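You operate a simulated robot arm through the tools that you are given. There is no shell and no other tool.

The job below is to be done with a simulated robot arm. You get a single attempt, and the scene is never put back.

TASK
Tighten tail screw three, then tail screw two, with the cream driver.
Fine: switch off, lock and try the belt isolator first; leave it locked; driver back on the tool ledge.

The check looks at the end state, three seconds after you hand in, the way a careful person would. Anything else that was tipped, shoved, dropped, spilled or broken makes it a failure.

THE ROBOT
A 6-joint arm with a two-finger gripper, fixed in place. Base frame: the origin is on the floor under the middle of its stand, x ahead of it, y to its left, z up. Units: mm, degrees, N and s.
It reaches about 1572 mm from its shoulder. Its first joint turns from -166.0 to 166.0 degrees. Payload 2.45 kg.
The tool frame sits at the grasp point between the pads (the TCP): z along the fingers, y along the line on which they close. The tips reach 20 mm beyond it. The gripper opens to 140 mm; its body begins 168 mm behind the TCP.
Orientation is told as [roll, pitch, yaw] about the base's x, y, z axes, in that order, counted from this pose: with the fingers straight down and closing along the base's y, the tool's x points along the base's -x, its y along +y and its z along -z.

THE INTERFACE
- The arm moves only by the tool servo_tool. Its arguments are lists of equal length, an entry for each row: "linear": the shift along the base's x, y, z in units of 40 mm (1.0 is 40 mm), a list of three; "turn": the turn, a rotation vector about the base's x, y, z in units of 4 degrees (1.0 is 4 degrees), a list of three. In form: {"linear": [[dx, dy, dz], ...], "turn": [[wx, wy, wz], ...]}. A call has 1 to 20 rows; each row shifts and turns the commanded pose from where the row before left it. "hand" is the gripper command, from -1 (shut) to 1 (fully open), values between in proportion, set as the call begins (left out, the last holds). A call with a number of a shift or a turn outside -1 to 1 is refused whole. Rows are played at 5 a second. More than 50 mm and 8.6 degrees between two rows, or a gripper value outside its range, and nothing of the call is played. Where a pose cannot be reached the arm comes as near as it can. A force on the tool above 90 N (or 10 N above the force at the start of the call, whichever is more), or a blocked arm, ends the call early, and 0.2 s more pass. The fingers move at their own pace (about 45 mm/s each) and stop on an object; they squeeze with about 39 N. The grip force told is the motor's: it shows also when the fingers shut on nothing. Time passes only in rows, and 0.2 s behind the last, so rows that do not move let the fingers close. The reply holds the time, the measured pose of the TCP, the force on the tool along the base axes, the opening and the grip force, in the units named above and with some noise, with the torque about the TCP (base axes, N m) and any sound that the robot's microphone picked up.
- Cameras (640 x 400 px; columns grow to the right, rows downward): "scene" is fixed at [219.7, -500.1, 1428.9]; the picture's right is [0.34, -0.94, 0.00], its down [-0.36, -0.13, -0.92] and it looks along [0.87, 0.32, -0.38] (base axes); focal length 338 px, centre (320, 200). "wrist" rides on the gripper at [78, 11, -209] in the tool frame; the picture's right is [-0.14, 0.99, 0.00], its down [-0.92, -0.13, -0.37] and it looks along [-0.37, -0.05, 0.93] (tool axes); focal length 280 px, centre (320, 200). There is no depth. A picture from a camera that has moved, and an enlarged one, comes with that camera's place and axes in the base frame and with its lens.
- camera(camera): a new picture of that camera. No time passes.
- zoom(camera, box): a new picture of the part [left, top, right, bottom] of that camera's present view, enlarged. No time passes.
- job_done(): hands the job in; it is judged then, once.

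Nothing tells you positions but the pictures and the camera data. Unless the task says otherwise, let go and move clear before handing in.

The tools are called after "Emit:" as name(argument=value, ...) on one line, values as JSON. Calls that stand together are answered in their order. servo_tool: Moves the arm, as the interface text tells. Its arguments: {"type":"object","properties":{"linear":{"type":"array","items":{"type":"array","items":{"type":"number"}}},"turn":{"type":"array","items":{"type":"array","items":{"type":"number"}}},"hand":{"type":"number"}},"required":["linear","turn"]} The other tools are called the same way: camera (camera) takes a picture; zoom (camera, box) takes an enlarged picture of a part of a camera's view; job_done () hands the job in.

At the start:

```text
time: 0.0
tcp_pos: [667.6, 180.3, 1271.2]
tcp_rot: [0.1, 0.0, 0.1]
ft_force: [-0.3, 0.1, 0.6]
wrist_torque: [-0.04, 0.0, -0.01]
opening: 140.0
grip_force: 0.0
```

scene: 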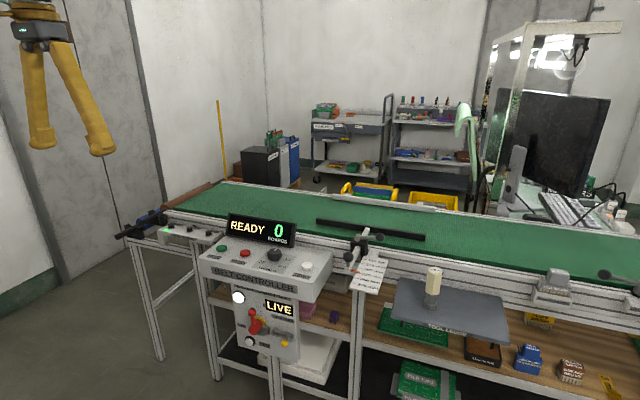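
wrist: 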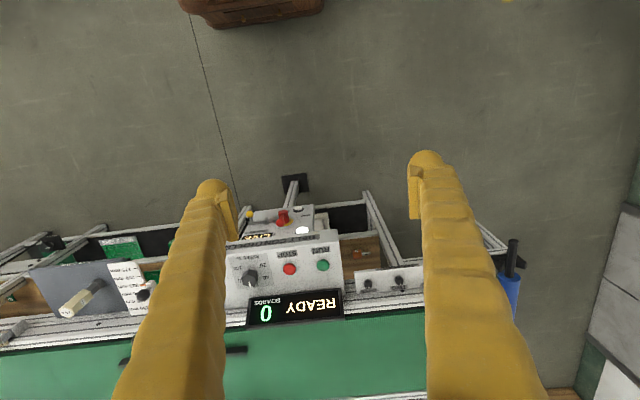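

I see a belt conveyor with a controller, an isolator box showing LIVE below it, and a cream-handled driver standing on a grey tool ledge. I'll look closer at the parts before moving.

Emit:
zoom(camera="scene", box=[190, 200, 350, 300])

Emit:
zoom(camera="scene", box=[210, 270, 370, 370])

Emit:
zoom(camera="scene", box=[320, 220, 480, 320])

Emit:
zoom(camera="scene", box=[100, 180, 260, 280])

Emit:
zoom(camera="scene", box=[440, 240, 640, 365])

```text
4.00 times, centred on (270, 250) of scene
camera zoom: at [219.7, -500.1, 1428.9], right [0.34, -0.94, 0.0], down [-0.36, -0.13, -0.92], along [0.87, 0.32, -0.38], focal length 1351 px, centre (520, 0)
```

zoom: 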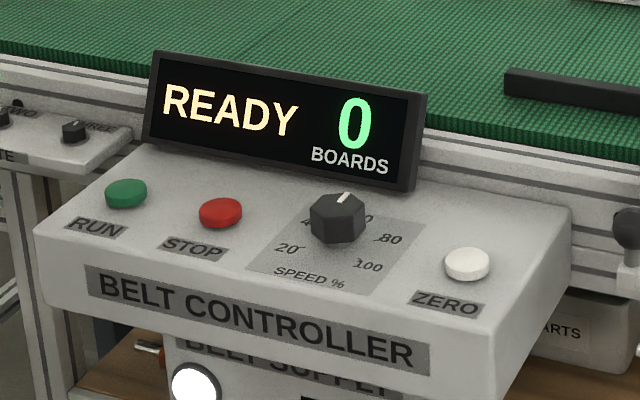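

```text
4.00 times, centred on (290, 320) of scene
camera zoom: at [219.7, -500.1, 1428.9], right [0.34, -0.94, 0.0], down [-0.36, -0.13, -0.92], along [0.87, 0.32, -0.38], focal length 1351 px, centre (440, -280)
```

zoom: 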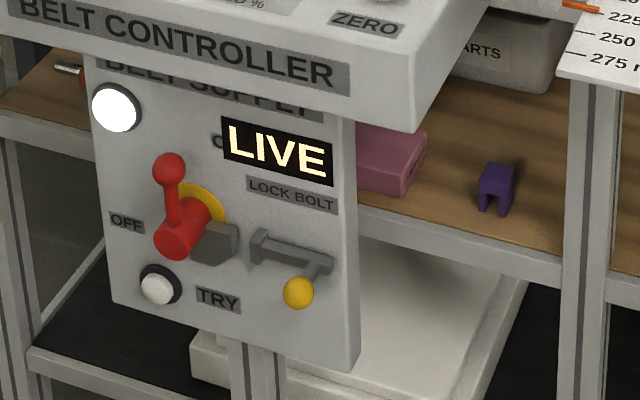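

```text
4.00 times, centred on (400, 270) of scene
camera zoom: at [219.7, -500.1, 1428.9], right [0.34, -0.94, 0.0], down [-0.36, -0.13, -0.92], along [0.87, 0.32, -0.38], focal length 1351 px, centre (0, -80)
```

zoom: 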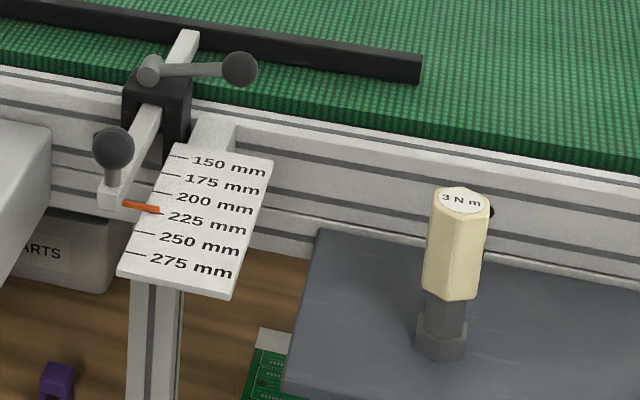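

```text
4.00 times, centred on (180, 230) of scene
camera zoom: at [219.7, -500.1, 1428.9], right [0.34, -0.94, 0.0], down [-0.36, -0.13, -0.92], along [0.87, 0.32, -0.38], focal length 1351 px, centre (880, 80)
```

zoom: 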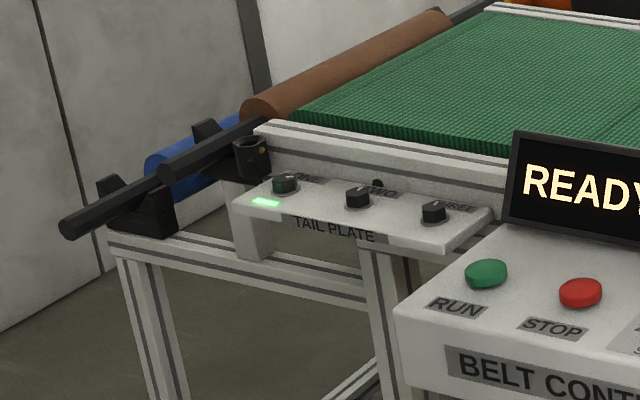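

```text
3.20 times, centred on (540, 302) of scene
camera zoom: at [219.7, -500.1, 1428.9], right [0.34, -0.94, 0.0], down [-0.36, -0.13, -0.92], along [0.87, 0.32, -0.38], focal length 1081 px, centre (-384, -128)
```

zoom: 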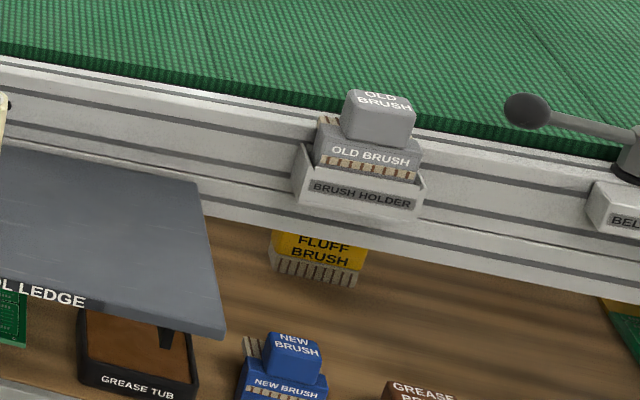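

The tail plate (screws ONE/TWO/THREE) sits near x≈1100, y≈250–420, z≈858 by a first triangulation; the driver is near (1027, -525), and the isolator is below the controller. I'll zoom the wrist view to refine these.

Emit:
zoom(camera="wrist", box=[220, 180, 348, 260])

Emit:
zoom(camera="wrist", box=[0, 220, 160, 320])

Emit:
zoom(camera="wrist", box=[340, 220, 500, 320])

```text
5.00 times, centred on (284, 220) of wrist
camera zoom: at [589.1, 191.4, 1480.6], right [0.14, 0.99, 0.0], down [0.92, -0.13, 0.37], along [0.37, -0.05, -0.93], focal length 1402 px, centre (500, 100)
```

zoom: 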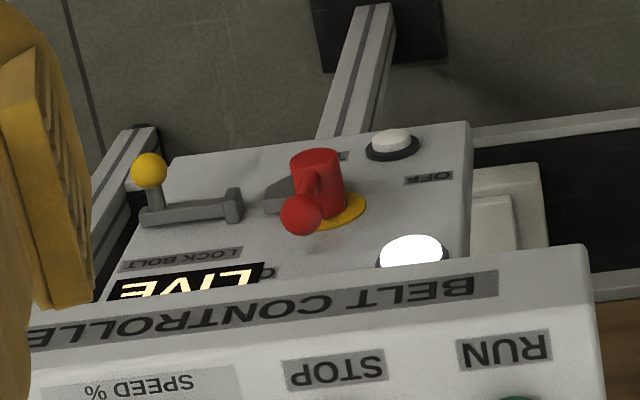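

```text
4.00 times, centred on (80, 270) of wrist
camera zoom: at [589.1, 191.4, 1480.6], right [0.14, 0.99, 0.0], down [0.92, -0.13, 0.37], along [0.37, -0.05, -0.93], focal length 1122 px, centre (1280, -80)
```

zoom: 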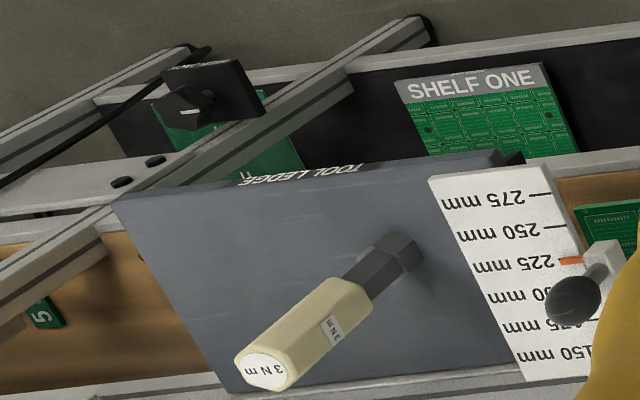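

```text
4.00 times, centred on (420, 270) of wrist
camera zoom: at [589.1, 191.4, 1480.6], right [0.14, 0.99, 0.0], down [0.92, -0.13, 0.37], along [0.37, -0.05, -0.93], focal length 1122 px, centre (-80, -80)
```

zoom: 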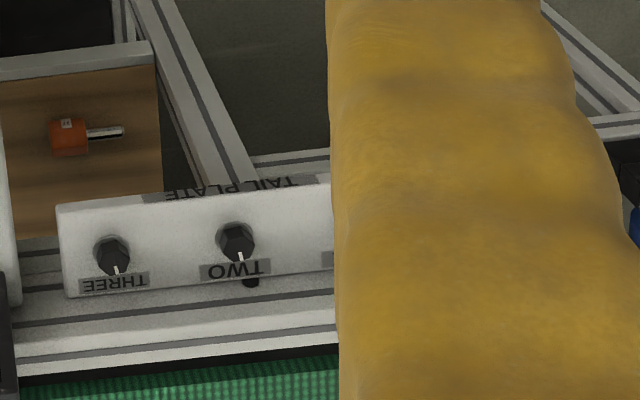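

The isolator panel is vertical at about x≈1000: handle hub ≈(966,12,597), ball ≈(969,11,677), lock-bolt knob ≈(960,-105,593), TRY ≈(996,54,514). I'll bring the tool down and tip it to point forward, staying well back at x≈780, for a close look.

Emit:
servo_tool(linear=[[0.14, -0.225, -0.46], [0.14, -0.225, -0.46], [0.14, -0.225, -0.46], [0.14, -0.225, -0.46], [0.14, -0.225, -0.46], [0.14, -0.225, -0.46], [0.14, -0.225, -0.46], [0.14, -0.225, -0.46], [0.14, -0.225, -0.46], [0.14, -0.225, -0.46]], turn=[[0, -1, 0], [0, -1, 0], [0, -1, 0], [0, -1, 0], [0, -1, 0], [0, -1, 0], [0, -1, 0], [0, -1, 0], [0, -1, 0], [0, -1, 0]], hand=-1)

```text
time: 2.2
tcp_pos: [721.6, 91.3, 1088.6]
tcp_rot: [0.1, -40.2, 0.1]
ft_force: [-0.7, 0.0, -0.2]
wrist_torque: [0.02, 0.01, -0.01]
opening: 0.0
grip_force: 29.4
```

The tool is tipping as planned with no contact. I continue to tip it and lower.

Emit:
servo_tool(linear=[[0.14, -0.225, -0.6], [0.14, -0.225, -0.6], [0.14, -0.225, -0.6], [0.14, -0.225, -0.6], [0.14, -0.225, -0.6], [0.14, -0.225, -0.6], [0.14, -0.225, -0.6], [0.14, -0.225, -0.6], [0.14, -0.225, -0.6], [0.14, -0.225, -0.6], [0, 0, -0.6], [0, 0, -0.6], [0, 0, -0.6]], turn=[[0, -1, 0], [0, -1, 0], [0, -1, 0], [0, -1, 0], [0, -1, 0], [0, -1, 0], [0, -1, 0], [0, -1, 0], [0, -1, 0], [0, -1, 0], [0, -1, 0], [0, -1, 0], [0, -0.45, 0]])

Emit:
camera(camera="wrist")

Emit:
camera(camera="scene")

```text
time: 5.0
tcp_pos: [814.1, 88.3, 882.4]
tcp_rot: [-77.6, -81.1, 74.3]
ft_force: [0.3, 0.7, -1.4]
wrist_torque: [0.0, 0.03, -0.03]
opening: 0.0
grip_force: 29.6
out of reach, approached as far as the arm can: row 2, 5, 6, 7, 8, 9, 10, 11, 12, 13
```

```text
taken
camera wrist: at [602.7, 99.3, 809.8], right [0.06, 1.0, -0.02], down [-0.34, 0.04, 0.94], along [0.94, -0.05, 0.34], focal length 280 px, centre (320, 200)
```

wrist: 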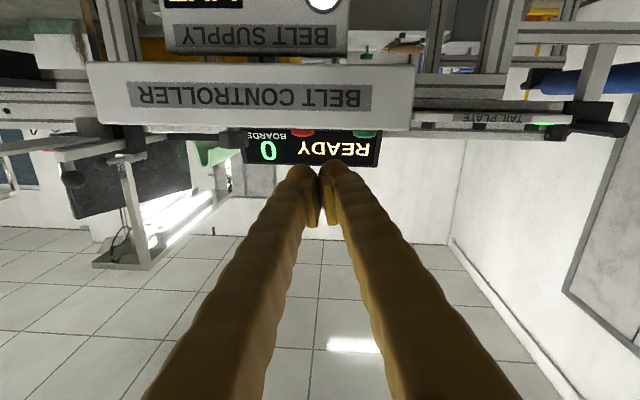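

```text
taken
```

scene: 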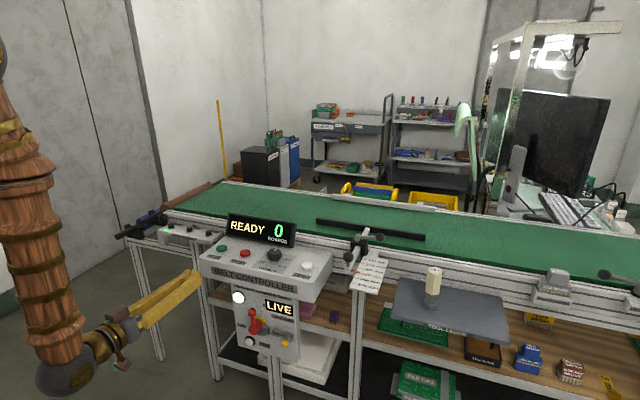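

The arm reported that this pose was out of reach (wrist folded too close to its base), and stopped clear of everything. I'll push the commanded pose forward a little to see where it settles.

Emit:
servo_tool(linear=[[0, 0, 0]], turn=[[0, 0, 0]])

```text
time: 5.4
tcp_pos: [813.2, 88.3, 881.6]
tcp_rot: [-77.3, -80.9, 74.1]
ft_force: [-0.6, -0.7, -0.8]
wrist_torque: [0.01, -0.02, 0.02]
opening: 0.0
grip_force: 29.3
```

Emit:
servo_tool(linear=[[0.5, 0, -0.5], [0.5, 0, -0.5]], turn=[[0, 0, 0], [0, 0, 0]])

```text
time: 6.0
tcp_pos: [852.3, 90.0, 841.1]
tcp_rot: [-77.5, -81.0, 73.7]
ft_force: [-0.4, 1.3, 0.5]
wrist_torque: [0.0, 0.01, 0.02]
opening: 0.0
grip_force: 29.6
```

The command re-bases on the reached pose, and the arm moves freely now. I'll lower toward z≈640 at x≈850 (tips about 80 mm short of the handle) and correct the orientation.

Emit:
servo_tool(linear=[[0, -0.45, -1], [0, -0.45, -1], [0, -0.45, -1], [0, -0.45, -1], [0, -0.45, -1]], turn=[[0.46, -0.115, 0.16], [0.46, -0.115, 0.16], [0.46, -0.115, 0.16], [0.46, -0.115, 0.16], [0.46, -0.115, 0.16]])

Emit:
camera(camera="wrist")

Emit:
camera(camera="scene")

```text
time: 7.2
tcp_pos: [903.0, 82.7, 683.2]
tcp_rot: [-82.8, -79.3, 78.0]
ft_force: [-0.9, 0.8, 0.3]
wrist_torque: [-0.01, -0.03, 0.0]
opening: 0.0
grip_force: 29.1
out of reach, approached as far as the arm can: row 1, 2, 3, 4, 5
```

```text
taken
camera wrist: at [692.5, 96.8, 609.3], right [0.08, 1.0, -0.05], down [-0.34, 0.07, 0.94], along [0.94, -0.06, 0.35], focal length 280 px, centre (320, 200)
```

wrist: 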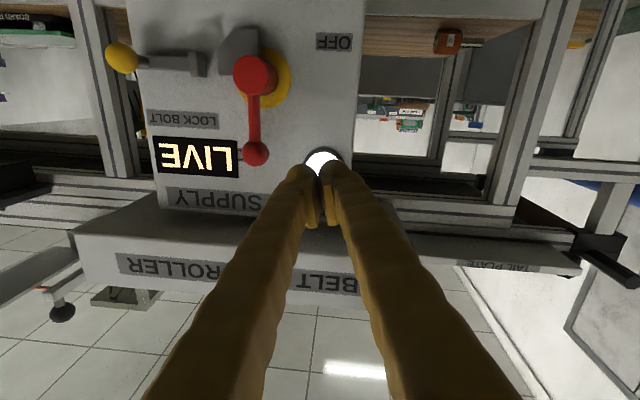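

```text
taken
```

scene: 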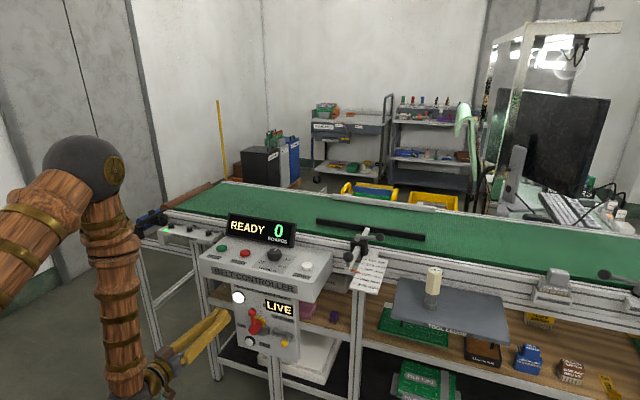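

The tool is level with the isolator now, but sideways moves and roll didn't follow; the tips are about 75 mm from the panel, clear of it. I'll test small moves separately to see what limits the arm.

Emit:
servo_tool(linear=[[0, -0.3, 0]], turn=[[0, 0, 0]])

Emit:
servo_tool(linear=[[-0.3, 0, 0]], turn=[[0, 0, 0]])

Emit:
servo_tool(linear=[[0, 0, 0]], turn=[[0.5, 0, 0]])

Emit:
servo_tool(linear=[[0, 0, 0]], turn=[[0, 0, 0.5]])

```text
time: 7.6
tcp_pos: [902.2, 83.2, 682.9]
tcp_rot: [-82.6, -79.3, 77.8]
ft_force: [-0.4, 0.0, -0.4]
wrist_torque: [-0.01, -0.03, -0.01]
opening: 0.0
grip_force: 28.9
out of reach, approached as far as the arm can: row 1
```

```text
time: 8.0
tcp_pos: [899.1, 89.4, 688.3]
tcp_rot: [-82.5, -79.3, 78.2]
ft_force: [0.6, 0.9, -0.7]
wrist_torque: [-0.01, 0.01, -0.01]
opening: 0.0
grip_force: 29.5
out of reach, approached as far as the arm can: row 1
```

```text
time: 8.4
tcp_pos: [899.6, 89.6, 688.3]
tcp_rot: [-82.4, -79.3, 78.3]
ft_force: [-0.1, -0.2, 0.2]
wrist_torque: [-0.01, 0.01, -0.02]
opening: 0.0
grip_force: 29.9
out of reach, approached as far as the arm can: row 1
```

```text
time: 8.8
tcp_pos: [899.8, 89.4, 688.2]
tcp_rot: [-82.6, -79.2, 78.2]
ft_force: [0.2, -0.2, 0.2]
wrist_torque: [-0.02, -0.02, -0.01]
opening: 0.1
grip_force: 29.2
```

The limit seems to be the elbow fold: the wrist must stay about 620 mm from the shoulder, so lower or further forward poses are freer. I'll go lower at this x, where nothing stands within 60 mm, then straighten the tool.

Emit:
servo_tool(linear=[[0, 0, -1], [0, 0, -1], [0, 0, -0.75]], turn=[[0, 0, 0], [0, 0, 0], [0, 0, 0]])

Emit:
servo_tool(linear=[[-0.5, -0.2, 0], [-0.5, -0.2, 0], [0, -0.2, 0], [0, -0.2, 0]], turn=[[0.6, -0.1, 0.25], [0.6, -0.1, 0.25], [0.6, -0.1, 0.25], [0.6, -0.1, 0.25]])

Emit:
camera(camera="wrist")

```text
time: 9.6
tcp_pos: [902.7, 112.5, 580.1]
tcp_rot: [-83.2, -78.1, 80.5]
ft_force: [-0.6, -0.1, 0.1]
wrist_torque: [-0.02, 0.01, -0.04]
opening: 0.0
grip_force: 29.6
out of reach, approached as far as the arm can: row 1, 2, 3
```

```text
time: 10.6
tcp_pos: [884.0, 117.9, 588.8]
tcp_rot: [-85.2, -77.8, 83.0]
ft_force: [0.1, 0.6, -0.1]
wrist_torque: [0.02, -0.01, -0.01]
opening: 0.0
grip_force: 29.5
out of reach, approached as far as the arm can: row 1, 2, 3, 4
```

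```text
taken
camera wrist: at [674.0, 119.7, 514.2], right [0.04, 1.0, -0.07], down [-0.35, 0.08, 0.93], along [0.94, -0.01, 0.35], focal length 280 px, centre (320, 200)
```

wrist: 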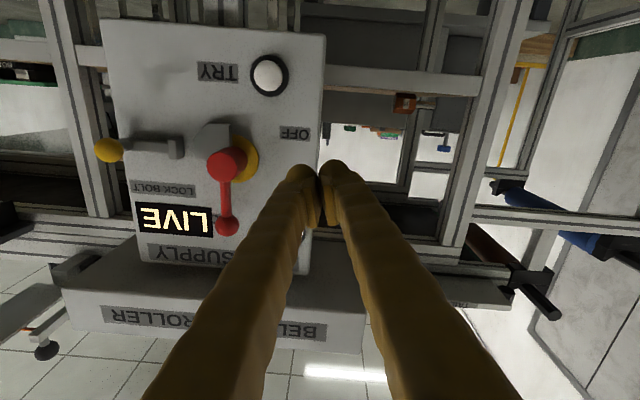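

The tool keeps drifting to +y and rolling, so another joint is at its limit, perhaps the first joint. I'll try moving toward +y with the roll correction to see which directions are free.

Emit:
servo_tool(linear=[[0, 1, 0], [0, 1, 0]], turn=[[0, 0, 0], [0, 0, 0]])

Emit:
servo_tool(linear=[[0, 0, 0], [0, 0, 0], [0, 0, 0]], turn=[[1, 0, 0], [1, 0, 0], [1, 0, 0]])

Emit:
camera(camera="wrist")

Emit:
camera(camera="scene")

```text
time: 11.2
tcp_pos: [908.7, 190.0, 594.2]
tcp_rot: [-85.5, -78.3, 84.8]
ft_force: [0.1, -0.1, 0.6]
wrist_torque: [-0.02, 0.01, 0.03]
opening: 0.0
grip_force: 29.3
out of reach, approached as far as the arm can: row 1, 2
```

```text
time: 12.0
tcp_pos: [909.5, 189.8, 594.2]
tcp_rot: [-85.7, -78.3, 85.0]
ft_force: [0.2, -0.3, 0.3]
wrist_torque: [-0.01, -0.01, -0.01]
opening: 0.2
grip_force: 29.5
out of reach, approached as far as the arm can: row 1, 2, 3
```

```text
taken
camera wrist: at [699.0, 187.7, 518.5], right [0.01, 1.0, -0.06], down [-0.35, 0.06, 0.93], along [0.94, 0.01, 0.35], focal length 280 px, centre (320, 200)
```

wrist: 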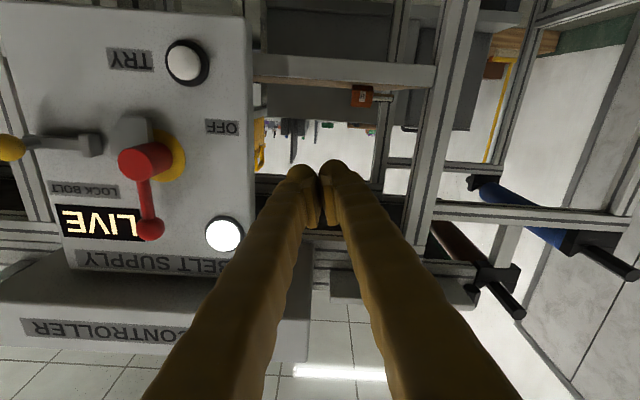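

```text
taken
```

scene: 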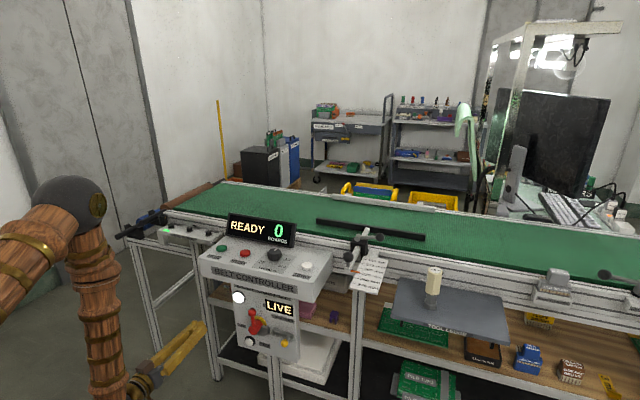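

Roll in the + direction is fully blocked while other motion is partly free, so the last joint is likely at its end stop. I'll test rolling the other way.

Emit:
servo_tool(linear=[[0, 0, 0], [0, 0, 0], [0, 0, 0]], turn=[[-1, 0, 0], [-1, 0, 0], [-1, 0, 0]])

Emit:
servo_tool(linear=[[0, -1, 0], [0, -1, 0]], turn=[[0, 0, 0], [0, 0, 0]])

```text
time: 12.8
tcp_pos: [907.6, 190.5, 595.8]
tcp_rot: [-88.3, -66.3, 87.5]
ft_force: [-0.4, 0.3, -0.5]
wrist_torque: [-0.02, -0.01, 0.02]
opening: 0.2
grip_force: 29.5
```

```text
time: 13.4
tcp_pos: [904.6, 125.0, 593.7]
tcp_rot: [-88.5, -66.4, 86.6]
ft_force: [-0.7, -0.9, 1.2]
wrist_torque: [-0.01, -0.03, 0.01]
opening: 0.0
grip_force: 29.6
out of reach, approached as far as the arm can: row 2
```

Rolling negative is free, and y is again limited near y≈125 with the tool pointing along +x. I'll yaw the tool toward -y and try again to find out whether the first joint or a wrist joint is the limit.

Emit:
servo_tool(linear=[[-0.5, 0, 0], [-0.5, 0, 0], [0, 0, 0], [0, 0, 0], [0, 0, 0]], turn=[[0, 0, -1], [0, 0, -1], [0, 0, -1], [0, 0, -1], [0, 0, -1]])

Emit:
camera(camera="wrist")

Emit:
camera(camera="scene")

```text
time: 14.6
tcp_pos: [863.5, 124.9, 593.9]
tcp_rot: [-88.1, -66.4, 67.4]
ft_force: [0.1, -0.1, -0.6]
wrist_torque: [-0.01, 0.01, -0.01]
opening: 0.0
grip_force: 29.6
```

```text
taken
camera wrist: at [659.7, 179.8, 520.3], right [0.34, 0.9, -0.27], down [-0.24, 0.36, 0.9], along [0.91, -0.24, 0.34], focal length 280 px, centre (320, 200)
```

wrist: 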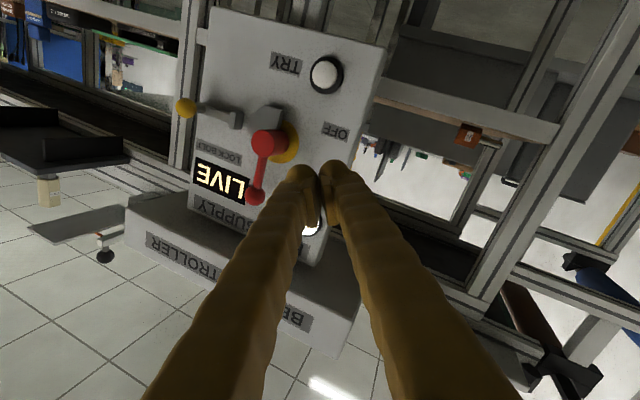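

```text
taken
```

scene: 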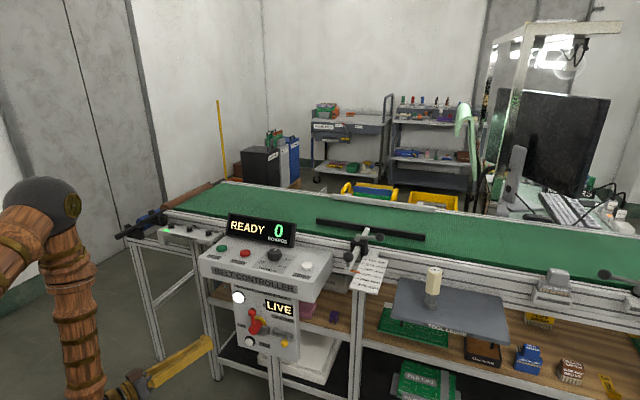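

Yawing to -20° was entirely free. Now I'll slide toward -y, still about 70 mm short of the panel parts.

Emit:
servo_tool(linear=[[0, -1, 0], [0, -1, 0], [0, -1, 0], [0, -1, 0]], turn=[[0, 0, 0], [0, 0, 0], [0, 0, 0], [0, 0, 0]])

Emit:
camera(camera="scene")

```text
time: 15.6
tcp_pos: [861.9, -37.0, 594.5]
tcp_rot: [-88.3, -66.4, 67.7]
ft_force: [0.3, -0.2, -0.1]
wrist_torque: [-0.04, 0.0, -0.04]
opening: 0.1
grip_force: 28.9
```

```text
taken
```

scene: 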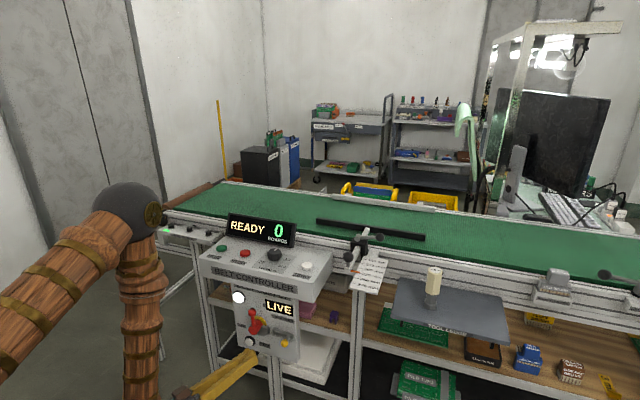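

That settles it: the first joint is free, and I had passed the wrist singularity off-plane, leaving a wrist joint flipped near its stop. I'll back out the same way to a fingers-down pose, then redo the tip-forward with the arm exactly in its own plane (y=0).

Emit:
servo_tool(linear=[[-0.25, 0.04, 0.4], [-0.25, 0.04, 0.4], [-0.25, 0.04, 0.4], [-0.25, 0.04, 0.4], [-0.25, 0.04, 0.4], [-0.25, 0.04, 0.4], [-0.25, 0.04, 0.4], [-0.25, 0.04, 0.4], [-0.25, 0.04, 0.4], [-0.25, 0.04, 0.4], [-0.25, 0.04, 0.4], [-0.25, 0.04, 0.4]], turn=[[0.352, 0.936, 0], [0.352, 0.936, 0], [0.352, 0.936, 0], [0.352, 0.936, 0], [0.352, 0.936, 0], [0.352, 0.936, 0], [0.352, 0.936, 0], [0.352, 0.936, 0], [0.352, 0.936, 0], [0.352, 0.936, 0], [0.352, 0.936, 0], [0.352, 0.936, 0]])

```text
time: 18.2
tcp_pos: [742.4, -15.6, 787.3]
tcp_rot: [-19.5, -37.0, 9.4]
ft_force: [-0.2, 0.1, -0.4]
wrist_torque: [0.02, -0.01, -0.04]
opening: 0.0
grip_force: 30.1
```

Backing out is smooth. I continue until the fingers point straight down.

Emit:
servo_tool(linear=[[-0.15, 0.04, 0.5], [-0.15, 0.04, 0.5], [-0.15, 0.04, 0.5], [-0.15, 0.04, 0.5], [-0.15, 0.04, 0.5], [-0.15, 0.04, 0.5], [-0.15, 0.04, 0.5], [-0.15, 0.04, 0.5], [-0.15, 0.04, 0.5], [-0.15, 0.04, 0.5]], turn=[[0.352, 0.936, 0], [0.352, 0.936, 0], [0.352, 0.936, 0], [0.352, 0.936, 0], [0.352, 0.936, 0], [0.352, 0.936, 0], [0.352, 0.936, 0], [0.352, 0.936, 0], [0.352, 0.936, 0], [0.352, 0.936, 0]])

```text
time: 20.4
tcp_pos: [683.8, 1.2, 987.9]
tcp_rot: [-0.7, -1.1, 2.9]
ft_force: [-0.5, -0.4, 0.4]
wrist_torque: [0.03, 0.01, -0.01]
opening: 0.0
grip_force: 29.2
```

Emit:
servo_tool(linear=[[0, -0.03, 0]], turn=[[0.175, 0.275, -0.725]])

Emit:
servo_tool(linear=[[0, 0, 0], [0, 0, 0]], turn=[[0, 0, 0], [0, 0, 0]])

```text
time: 20.8
tcp_pos: [684.9, -0.1, 986.5]
tcp_rot: [0.0, -0.1, 0.1]
ft_force: [0.1, -0.4, -0.7]
wrist_torque: [-0.01, 0.0, 0.02]
opening: 0.2
grip_force: 29.4
```

```text
time: 21.4
tcp_pos: [683.5, -0.4, 988.3]
tcp_rot: [0.0, 0.0, 0.0]
ft_force: [0.0, -0.2, -0.8]
wrist_torque: [-0.03, 0.02, 0.01]
opening: 0.2
grip_force: 29.7
```

The tool is exactly vertical at y≈0. Now I tip it forward in-plane while moving to x≈850, watching that it tracks.

Emit:
servo_tool(linear=[[0.2, 0, -0.4], [0.2, 0, -0.4], [0.2, 0, -0.4], [0.2, 0, -0.4], [0.2, 0, -0.4], [0.2, 0, -0.4], [0.2, 0, -0.4], [0.2, 0, -0.4], [0.2, 0, -0.4], [0.2, 0, -0.4], [0.2, 0, -0.4], [0.2, 0, -0.4]], turn=[[0, -1, 0], [0, -1, 0], [0, -1, 0], [0, -1, 0], [0, -1, 0], [0, -1, 0], [0, -1, 0], [0, -1, 0], [0, -1, 0], [0, -1, 0], [0, -1, 0], [0, -1, 0]])

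```text
time: 24.0
tcp_pos: [779.3, -3.3, 794.0]
tcp_rot: [-0.1, -48.4, 0.1]
ft_force: [-0.3, 1.3, -0.4]
wrist_torque: [-0.01, -0.02, 0.0]
opening: 0.1
grip_force: 29.3
```

Emit:
servo_tool(linear=[[0.2, 0, -0.45], [0.2, 0, -0.45], [0.2, 0, -0.45], [0.2, 0, -0.45], [0.2, 0, -0.45], [0.2, 0, -0.45], [0.2, 0, -0.45], [0.2, 0, -0.45], [0.2, 0, -0.45], [0.2, 0, -0.45], [0, 0, 0]], turn=[[0, -1, 0], [0, -1, 0], [0, -1, 0], [0, -1, 0], [0, -1, 0], [0, -1, 0], [0, -1, 0], [0, -1, 0], [0, -1, 0], [0, -1, 0], [0, -0.4, 0]])

Emit:
camera(camera="wrist")

```text
time: 26.4
tcp_pos: [860.6, -1.7, 616.0]
tcp_rot: [-11.2, -89.7, 11.0]
ft_force: [0.3, 1.0, 0.4]
wrist_torque: [0.02, 0.03, 0.04]
opening: 0.2
grip_force: 29.5
```

```text
taken
camera wrist: at [650.8, 9.6, 537.8], right [0.0, 0.99, 0.14], down [-0.36, -0.13, 0.92], along [0.93, -0.05, 0.36], focal length 280 px, centre (320, 200)
```

wrist: 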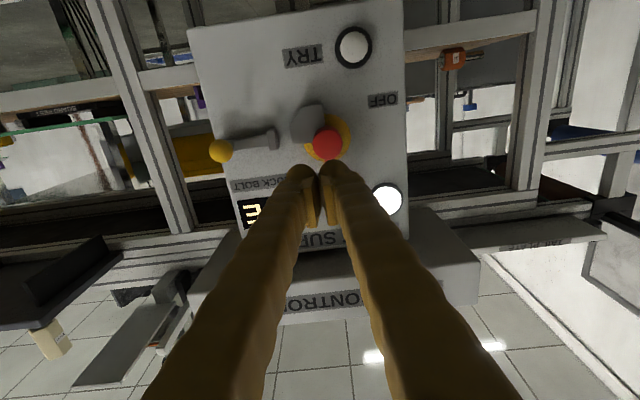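

The tool now points straight at the isolator with correct orientation. Let me zoom on the details.

Emit:
zoom(camera="wrist", box=[190, 20, 430, 170])

Emit:
zoom(camera="wrist", box=[190, 100, 430, 250])

```text
2.67 times, centred on (310, 95) of wrist
camera zoom: at [650.8, 9.6, 537.8], right [0.0, 0.99, 0.14], down [-0.36, -0.13, 0.92], along [0.93, -0.05, 0.36], focal length 748 px, centre (347, 480)
```

zoom: 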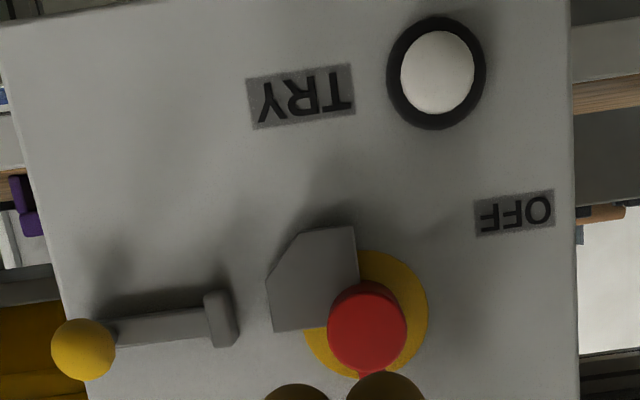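

```text
2.67 times, centred on (310, 175) of wrist
camera zoom: at [650.8, 9.6, 537.8], right [0.0, 0.99, 0.14], down [-0.36, -0.13, 0.92], along [0.93, -0.05, 0.36], focal length 748 px, centre (347, 267)
```

zoom: 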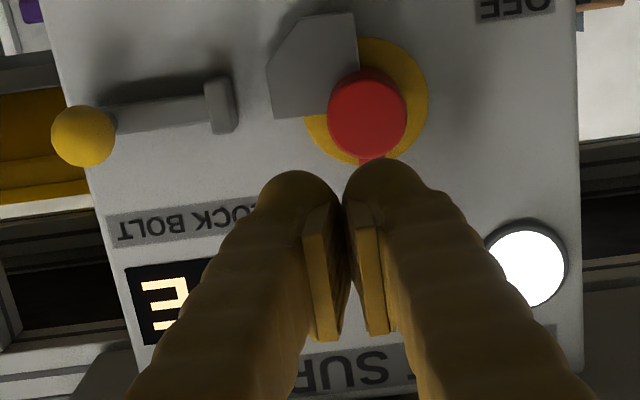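

Refined from three wrist views: hub ≈(972,11,593), ball ≈(973,9,666) radius ≈14, bolt knob ≈(957,-106,583), TRY ≈(996,52,499), panel x≈1000. Next I line up in front of the ball with the fingers part-open.

Emit:
servo_tool(linear=[[0, 0.13, 0.6], [0, 0.13, 0.65]], turn=[[0, 0, 0], [0, 0, 0]], hand=-0.3)

Emit:
camera(camera="wrist")

Emit:
zoom(camera="scene", box=[200, 270, 320, 345])

```text
time: 27.0
tcp_pos: [859.7, 9.3, 667.3]
tcp_rot: [-8.8, -89.8, 8.6]
ft_force: [0.3, -0.4, 0.6]
wrist_torque: [-0.01, -0.01, 0.02]
opening: 49.1
grip_force: 1.0
```

```text
taken
camera wrist: at [650.7, 19.6, 589.8], right [0.0, 0.99, 0.14], down [-0.36, -0.13, 0.92], along [0.93, -0.05, 0.36], focal length 280 px, centre (320, 200)
```

wrist: 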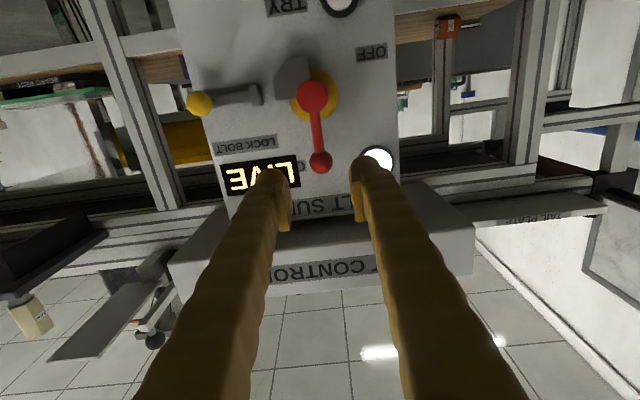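

```text
5.33 times, centred on (260, 308) of scene
camera zoom: at [219.7, -500.1, 1428.9], right [0.34, -0.94, 0.0], down [-0.36, -0.13, -0.92], along [0.87, 0.32, -0.38], focal length 1801 px, centre (640, -373)
```

zoom: 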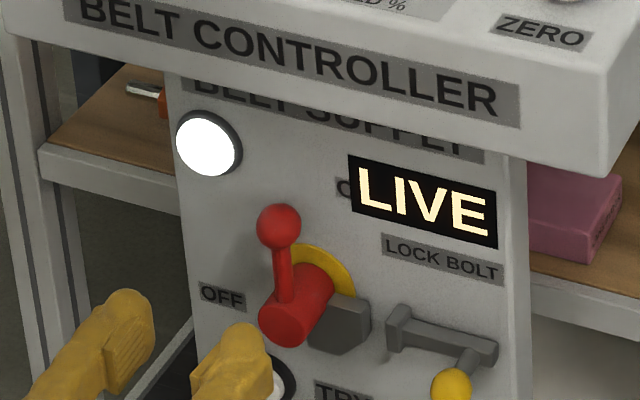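

The ball lines up with the TCP axis (y≈9, z≈666). I advance to put the fingers either side of it, tips ending about 15 mm short of the panel.

Emit:
servo_tool(linear=[[0.65, 0, 0], [0.65, 0, 0], [0.65, 0, 0], [0.65, 0, 0]], turn=[[0, 0, 0], [0, 0, 0], [0, 0, 0], [0, 0, 0]])

Emit:
camera(camera="wrist")

Emit:
zoom(camera="scene", box=[200, 270, 320, 345])

```text
time: 28.0
tcp_pos: [963.2, 8.0, 667.4]
tcp_rot: [-9.7, -89.7, 9.7]
ft_force: [-0.3, 0.1, -0.5]
wrist_torque: [0.01, 0.01, 0.01]
opening: 49.1
grip_force: 0.0
```

```text
taken
camera wrist: at [754.5, 19.6, 590.0], right [0.0, 0.99, 0.14], down [-0.36, -0.13, 0.92], along [0.93, -0.05, 0.36], focal length 280 px, centre (320, 200)
```

wrist: 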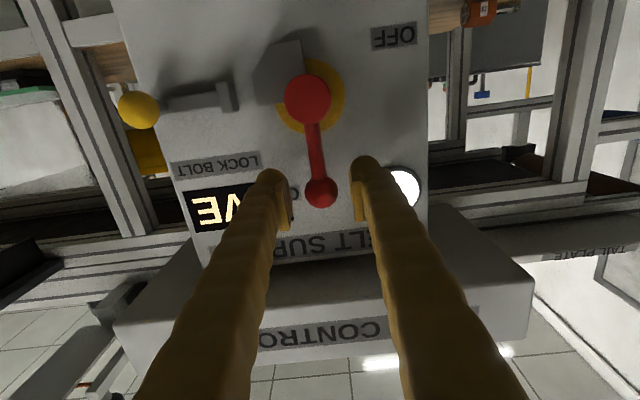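

```text
5.33 times, centred on (260, 308) of scene
camera zoom: at [219.7, -500.1, 1428.9], right [0.34, -0.94, 0.0], down [-0.36, -0.13, -0.92], along [0.87, 0.32, -0.38], focal length 1801 px, centre (640, -373)
```

zoom: 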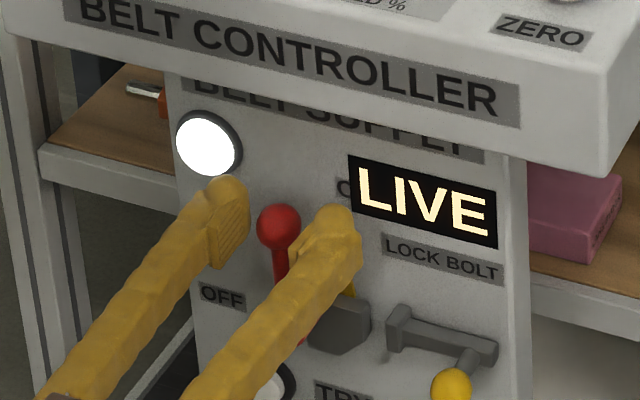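

The ball sits centred between the fingers. I close on it.

Emit:
servo_tool(linear=[[0, 0, 0], [0, 0, 0], [0, 0, 0], [0, 0, 0]], turn=[[0, 0, 0], [0, 0, 0], [0, 0, 0], [0, 0, 0]], hand=-1)

Emit:
zoom(camera="scene", box=[200, 270, 320, 345])

```text
time: 29.0
tcp_pos: [963.7, 9.6, 667.6]
tcp_rot: [-9.0, -89.7, 9.1]
ft_force: [10.3, 13.8, -0.6]
wrist_torque: [0.24, 0.05, 0.08]
opening: 26.2
grip_force: 44.9
```

```text
5.33 times, centred on (260, 308) of scene
camera zoom: at [219.7, -500.1, 1428.9], right [0.34, -0.94, 0.0], down [-0.36, -0.13, -0.92], along [0.87, 0.32, -0.38], focal length 1801 px, centre (640, -373)
```

zoom: 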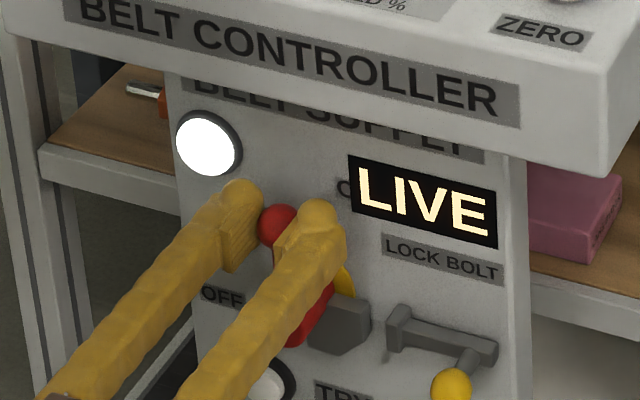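

Ball held (26 mm). I start swinging the handle toward OFF (+y), rolling the tool with it, in a short first part to check it follows.

Emit:
servo_tool(linear=[[0, 0.1304, -0.0046], [0, 0.1298, -0.0136], [0, 0.1285, -0.0227], [0, 0.1266, -0.0316], [0, 0.1241, -0.0403]], turn=[[-1, 0, 0], [-1, 0, 0], [-1, 0, 0], [-1, 0, 0], [-1, 0, 0]])

Emit:
zoom(camera="scene", box=[200, 270, 320, 345])

```text
time: 30.2
tcp_pos: [964.0, 35.2, 662.7]
tcp_rot: [-89.4, -69.9, 89.3]
ft_force: [-6.3, 8.1, 22.9]
wrist_torque: [0.03, -0.43, 0.16]
opening: 26.3
grip_force: 45.0
```

```text
5.33 times, centred on (260, 308) of scene
camera zoom: at [219.7, -500.1, 1428.9], right [0.34, -0.94, 0.0], down [-0.36, -0.13, -0.92], along [0.87, 0.32, -0.38], focal length 1801 px, centre (640, -373)
```

zoom: 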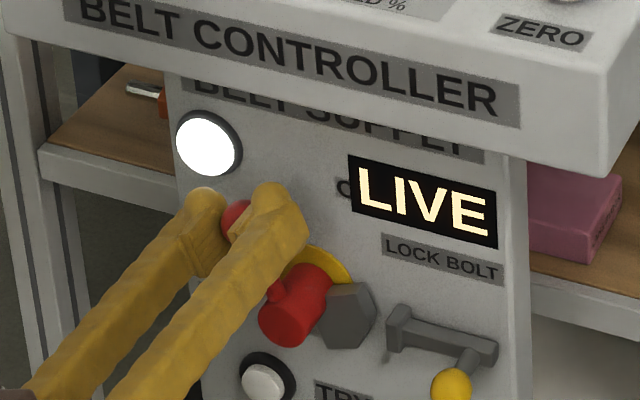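

The handle follows; a 23 N outward force says the true lever arm is a bit longer, so I widen the arc slightly and continue.

Emit:
servo_tool(linear=[[0, 0.136, -0.011], [0, 0.119, -0.0582], [0, 0.1147, -0.0663], [0, 0.1098, -0.0741], [0, 0.1043, -0.0815], [0, 0.0985, -0.0886]], turn=[[-1, 0, 0], [-1, 0, 0], [-1, 0, 0], [-1, 0, 0], [-1, 0, 0], [-1, 0, 0]])

Emit:
zoom(camera="scene", box=[200, 270, 320, 345])

```text
time: 31.6
tcp_pos: [964.3, 61.6, 644.8]
tcp_rot: [-89.7, -46.0, 89.5]
ft_force: [31.9, -15.0, -10.1]
wrist_torque: [-0.17, 0.25, -0.3]
opening: 26.1
grip_force: 44.7
```

```text
5.33 times, centred on (260, 308) of scene
camera zoom: at [219.7, -500.1, 1428.9], right [0.34, -0.94, 0.0], down [-0.36, -0.13, -0.92], along [0.87, 0.32, -0.38], focal length 1801 px, centre (640, -373)
```

zoom: 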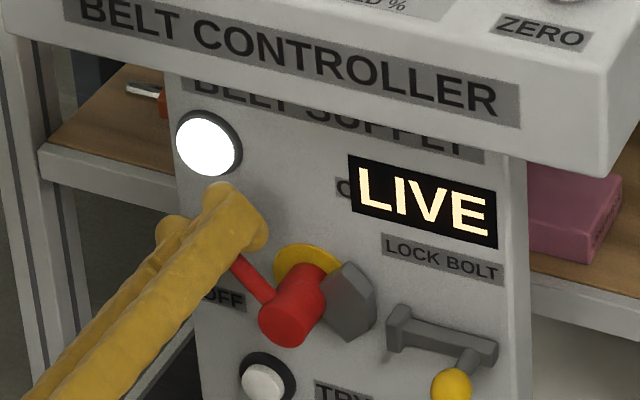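

Tracking well at about 45°. I continue the arc with a slightly smaller radius.

Emit:
servo_tool(linear=[[0, 0.078, -0.104], [0, 0.082, -0.0977], [0, 0.0749, -0.1031], [0, 0.0676, -0.1081], [0, 0.0599, -0.1126], [0, 0.0519, -0.1165]], turn=[[-1, 0, 0], [-1, 0, 0], [-1, 0, 0], [-1, 0, 0], [-1, 0, 0], [-1, 0, 0]])

Emit:
zoom(camera="scene", box=[200, 270, 320, 345])

```text
time: 33.0
tcp_pos: [964.1, 78.3, 620.0]
tcp_rot: [-89.9, -21.9, 89.6]
ft_force: [39.1, -24.0, -9.1]
wrist_torque: [0.02, 0.1, -0.27]
opening: 26.2
grip_force: 44.9
```

```text
5.33 times, centred on (260, 308) of scene
camera zoom: at [219.7, -500.1, 1428.9], right [0.34, -0.94, 0.0], down [-0.36, -0.13, -0.92], along [0.87, 0.32, -0.38], focal length 1801 px, centre (640, -373)
```

zoom: 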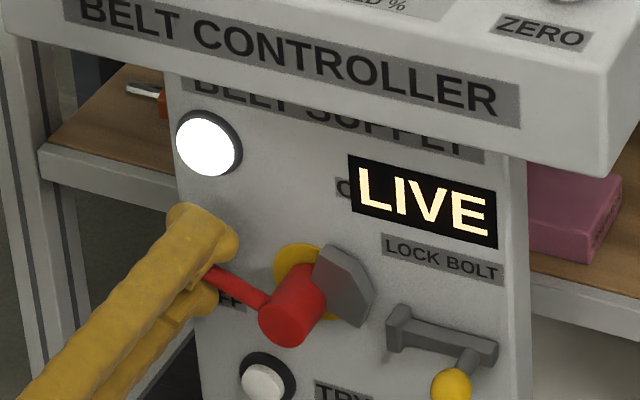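

Emit:
servo_tool(linear=[[0.03, 0.006, -0.1198], [0, 0.0351, -0.1226], [0, 0.0265, -0.1247], [0, 0.0177, -0.1263], [0, 0.0089, -0.1272]], turn=[[-1, 0, 0], [-1, 0, 0], [-1, 0, 0], [-1, 0, 0], [-1, 0, 0]])

Emit:
zoom(camera="scene", box=[200, 270, 320, 345])

Emit:
camera(camera="wrist")

```text
time: 34.2
tcp_pos: [964.8, 81.9, 595.9]
tcp_rot: [-90.0, -2.0, 89.7]
ft_force: [-16.4, -14.4, 2.7]
wrist_torque: [0.11, -0.01, -0.22]
opening: 26.0
grip_force: 44.8
```

```text
5.33 times, centred on (260, 308) of scene
camera zoom: at [219.7, -500.1, 1428.9], right [0.34, -0.94, 0.0], down [-0.36, -0.13, -0.92], along [0.87, 0.32, -0.38], focal length 1801 px, centre (640, -373)
```

zoom: 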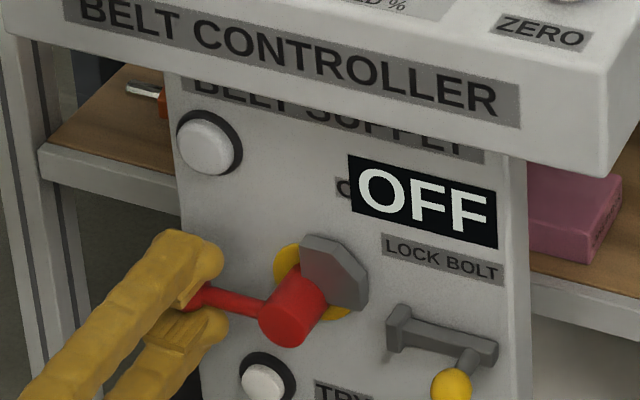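

```text
taken
camera wrist: at [755.1, 5.6, 581.0], right [0.0, 0.17, -0.99], down [-0.36, 0.92, 0.16], along [0.93, 0.36, 0.06], focal length 280 px, centre (320, 200)
```

wrist: 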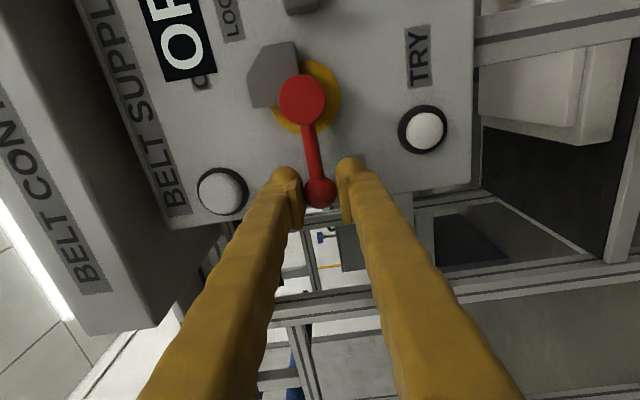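

The sign now reads OFF and the lamp is out. I ease the last couple of degrees to the stop.

Emit:
servo_tool(linear=[[0, 0, -0.064], [0, 0, -0.064]], turn=[[-0.5, 0, 0], [-0.5, 0, 0]])

```text
time: 34.8
tcp_pos: [966.7, 82.3, 592.9]
tcp_rot: [-90.3, 2.1, 89.8]
ft_force: [-6.0, 0.2, 37.5]
wrist_torque: [-0.11, -0.37, 0.0]
opening: 25.3
grip_force: 44.5
```

Firm resistance (37 N up) shows the handle is at its OFF stop. I release and back straight out.

Emit:
servo_tool(linear=[[0, 0, 0.03], [0, 0, 0], [0, 0, 0]], turn=[[0, 0, 0], [0, 0, 0], [0, 0, 0]], hand=-0.3)

Emit:
servo_tool(linear=[[-0.5, 0, 0], [-0.75, 0, 0], [-0.75, 0, 0], [-0.75, 0, 0]], turn=[[0, 0, 0], [0, 0, 0], [0, 0, 0], [0, 0, 0]])

Emit:
camera(camera="wrist")

Emit:
zoom(camera="scene", box=[220, 285, 340, 360])

```text
time: 35.6
tcp_pos: [965.3, 81.5, 592.0]
tcp_rot: [-90.1, 2.1, 89.7]
ft_force: [1.1, 0.2, 0.2]
wrist_torque: [-0.02, -0.02, -0.04]
opening: 49.1
grip_force: 0.1
```

```text
time: 36.6
tcp_pos: [854.2, 81.9, 589.6]
tcp_rot: [-89.9, 2.0, 89.8]
ft_force: [-0.1, -0.3, -0.8]
wrist_torque: [0.03, -0.01, -0.01]
opening: 49.0
grip_force: 0.0
```

```text
taken
camera wrist: at [646.0, 4.1, 581.2], right [0.0, 0.1, -0.99], down [-0.36, 0.93, 0.09], along [0.93, 0.36, 0.04], focal length 280 px, centre (320, 200)
```

wrist: 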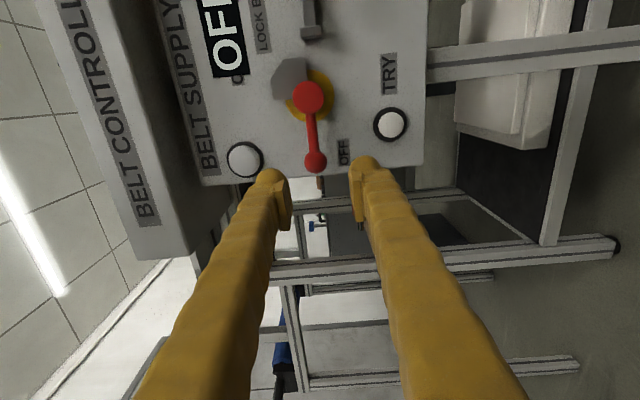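

```text
5.33 times, centred on (280, 322) of scene
camera zoom: at [219.7, -500.1, 1428.9], right [0.34, -0.94, 0.0], down [-0.36, -0.13, -0.92], along [0.87, 0.32, -0.38], focal length 1801 px, centre (533, -453)
```

zoom: 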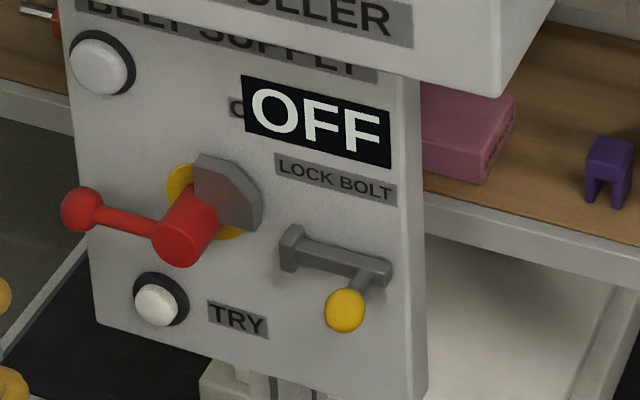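

The handle stays at OFF. Next I close the fingers, move to the right of the yellow lock-bolt knob (still standing off at x≈854) and look.

Emit:
servo_tool(linear=[[0, -0.95, 0], [0, -0.95, 0], [0, -0.95, 0], [0, -0.95, -0.05], [0, -0.95, -0.05], [0, -0.95, -0.05]], turn=[[0.5, 0, 0], [0, 0, 0], [0, 0, 0], [0, 0, 0], [0, 0, 0], [0, 0, 0]], hand=-1)

Emit:
camera(camera="wrist")

```text
time: 38.0
tcp_pos: [856.4, -147.9, 584.4]
tcp_rot: [-90.0, 0.1, 89.7]
ft_force: [-0.4, 0.0, 0.5]
wrist_torque: [0.0, -0.01, 0.01]
opening: 0.1
grip_force: 29.4
```

```text
taken
camera wrist: at [646.8, -224.4, 572.6], right [0.0, 0.14, -0.99], down [-0.36, 0.92, 0.13], along [0.93, 0.36, 0.05], focal length 280 px, centre (320, 200)
```

wrist: 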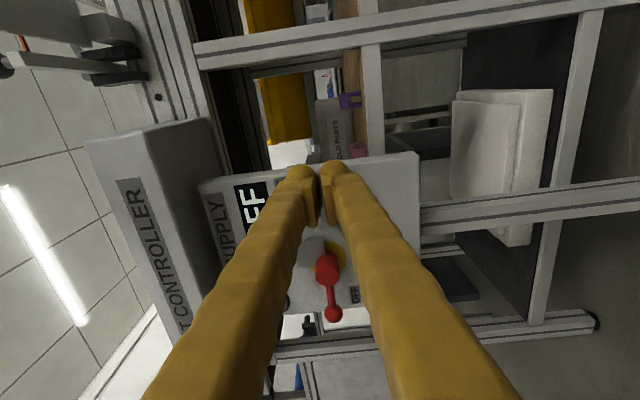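

The knob (≈(957,-106,583)) is hidden just beyond the closed fingertips. I advance alongside it on its right, leaving about 15 mm gap, then check from the scene camera.

Emit:
servo_tool(linear=[[0.76, 0, 0], [0.76, 0, 0], [0.76, 0, 0]], turn=[[0, 0, 0], [0, 0, 0], [0, 0, 0]])

Emit:
zoom(camera="scene", box=[220, 285, 340, 360])

Emit:
camera(camera="wrist")

```text
time: 38.8
tcp_pos: [948.1, -147.3, 585.6]
tcp_rot: [-90.0, 0.2, 89.7]
ft_force: [0.0, 0.3, -0.4]
wrist_torque: [-0.01, -0.02, 0.02]
opening: 0.0
grip_force: 29.2
```

```text
5.33 times, centred on (280, 322) of scene
camera zoom: at [219.7, -500.1, 1428.9], right [0.34, -0.94, 0.0], down [-0.36, -0.13, -0.92], along [0.87, 0.32, -0.38], focal length 1801 px, centre (533, -453)
```

zoom: 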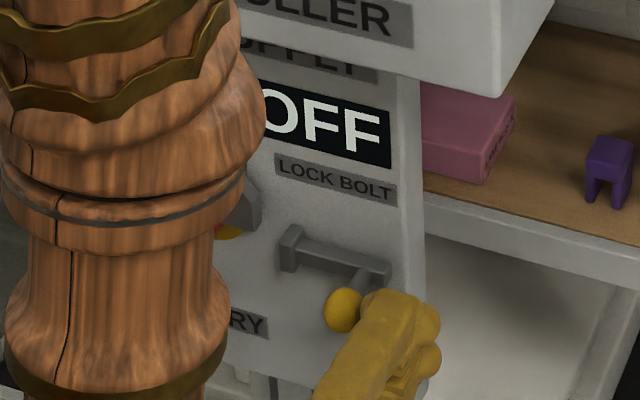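

```text
taken
camera wrist: at [738.4, -224.5, 574.2], right [0.0, 0.14, -0.99], down [-0.36, 0.92, 0.13], along [0.93, 0.36, 0.05], focal length 280 px, centre (320, 200)
```

wrist: 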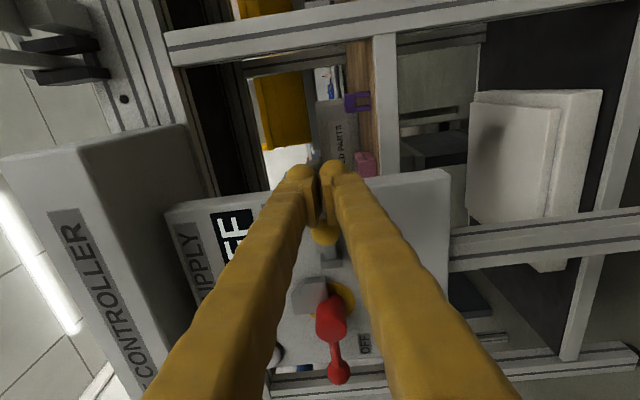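

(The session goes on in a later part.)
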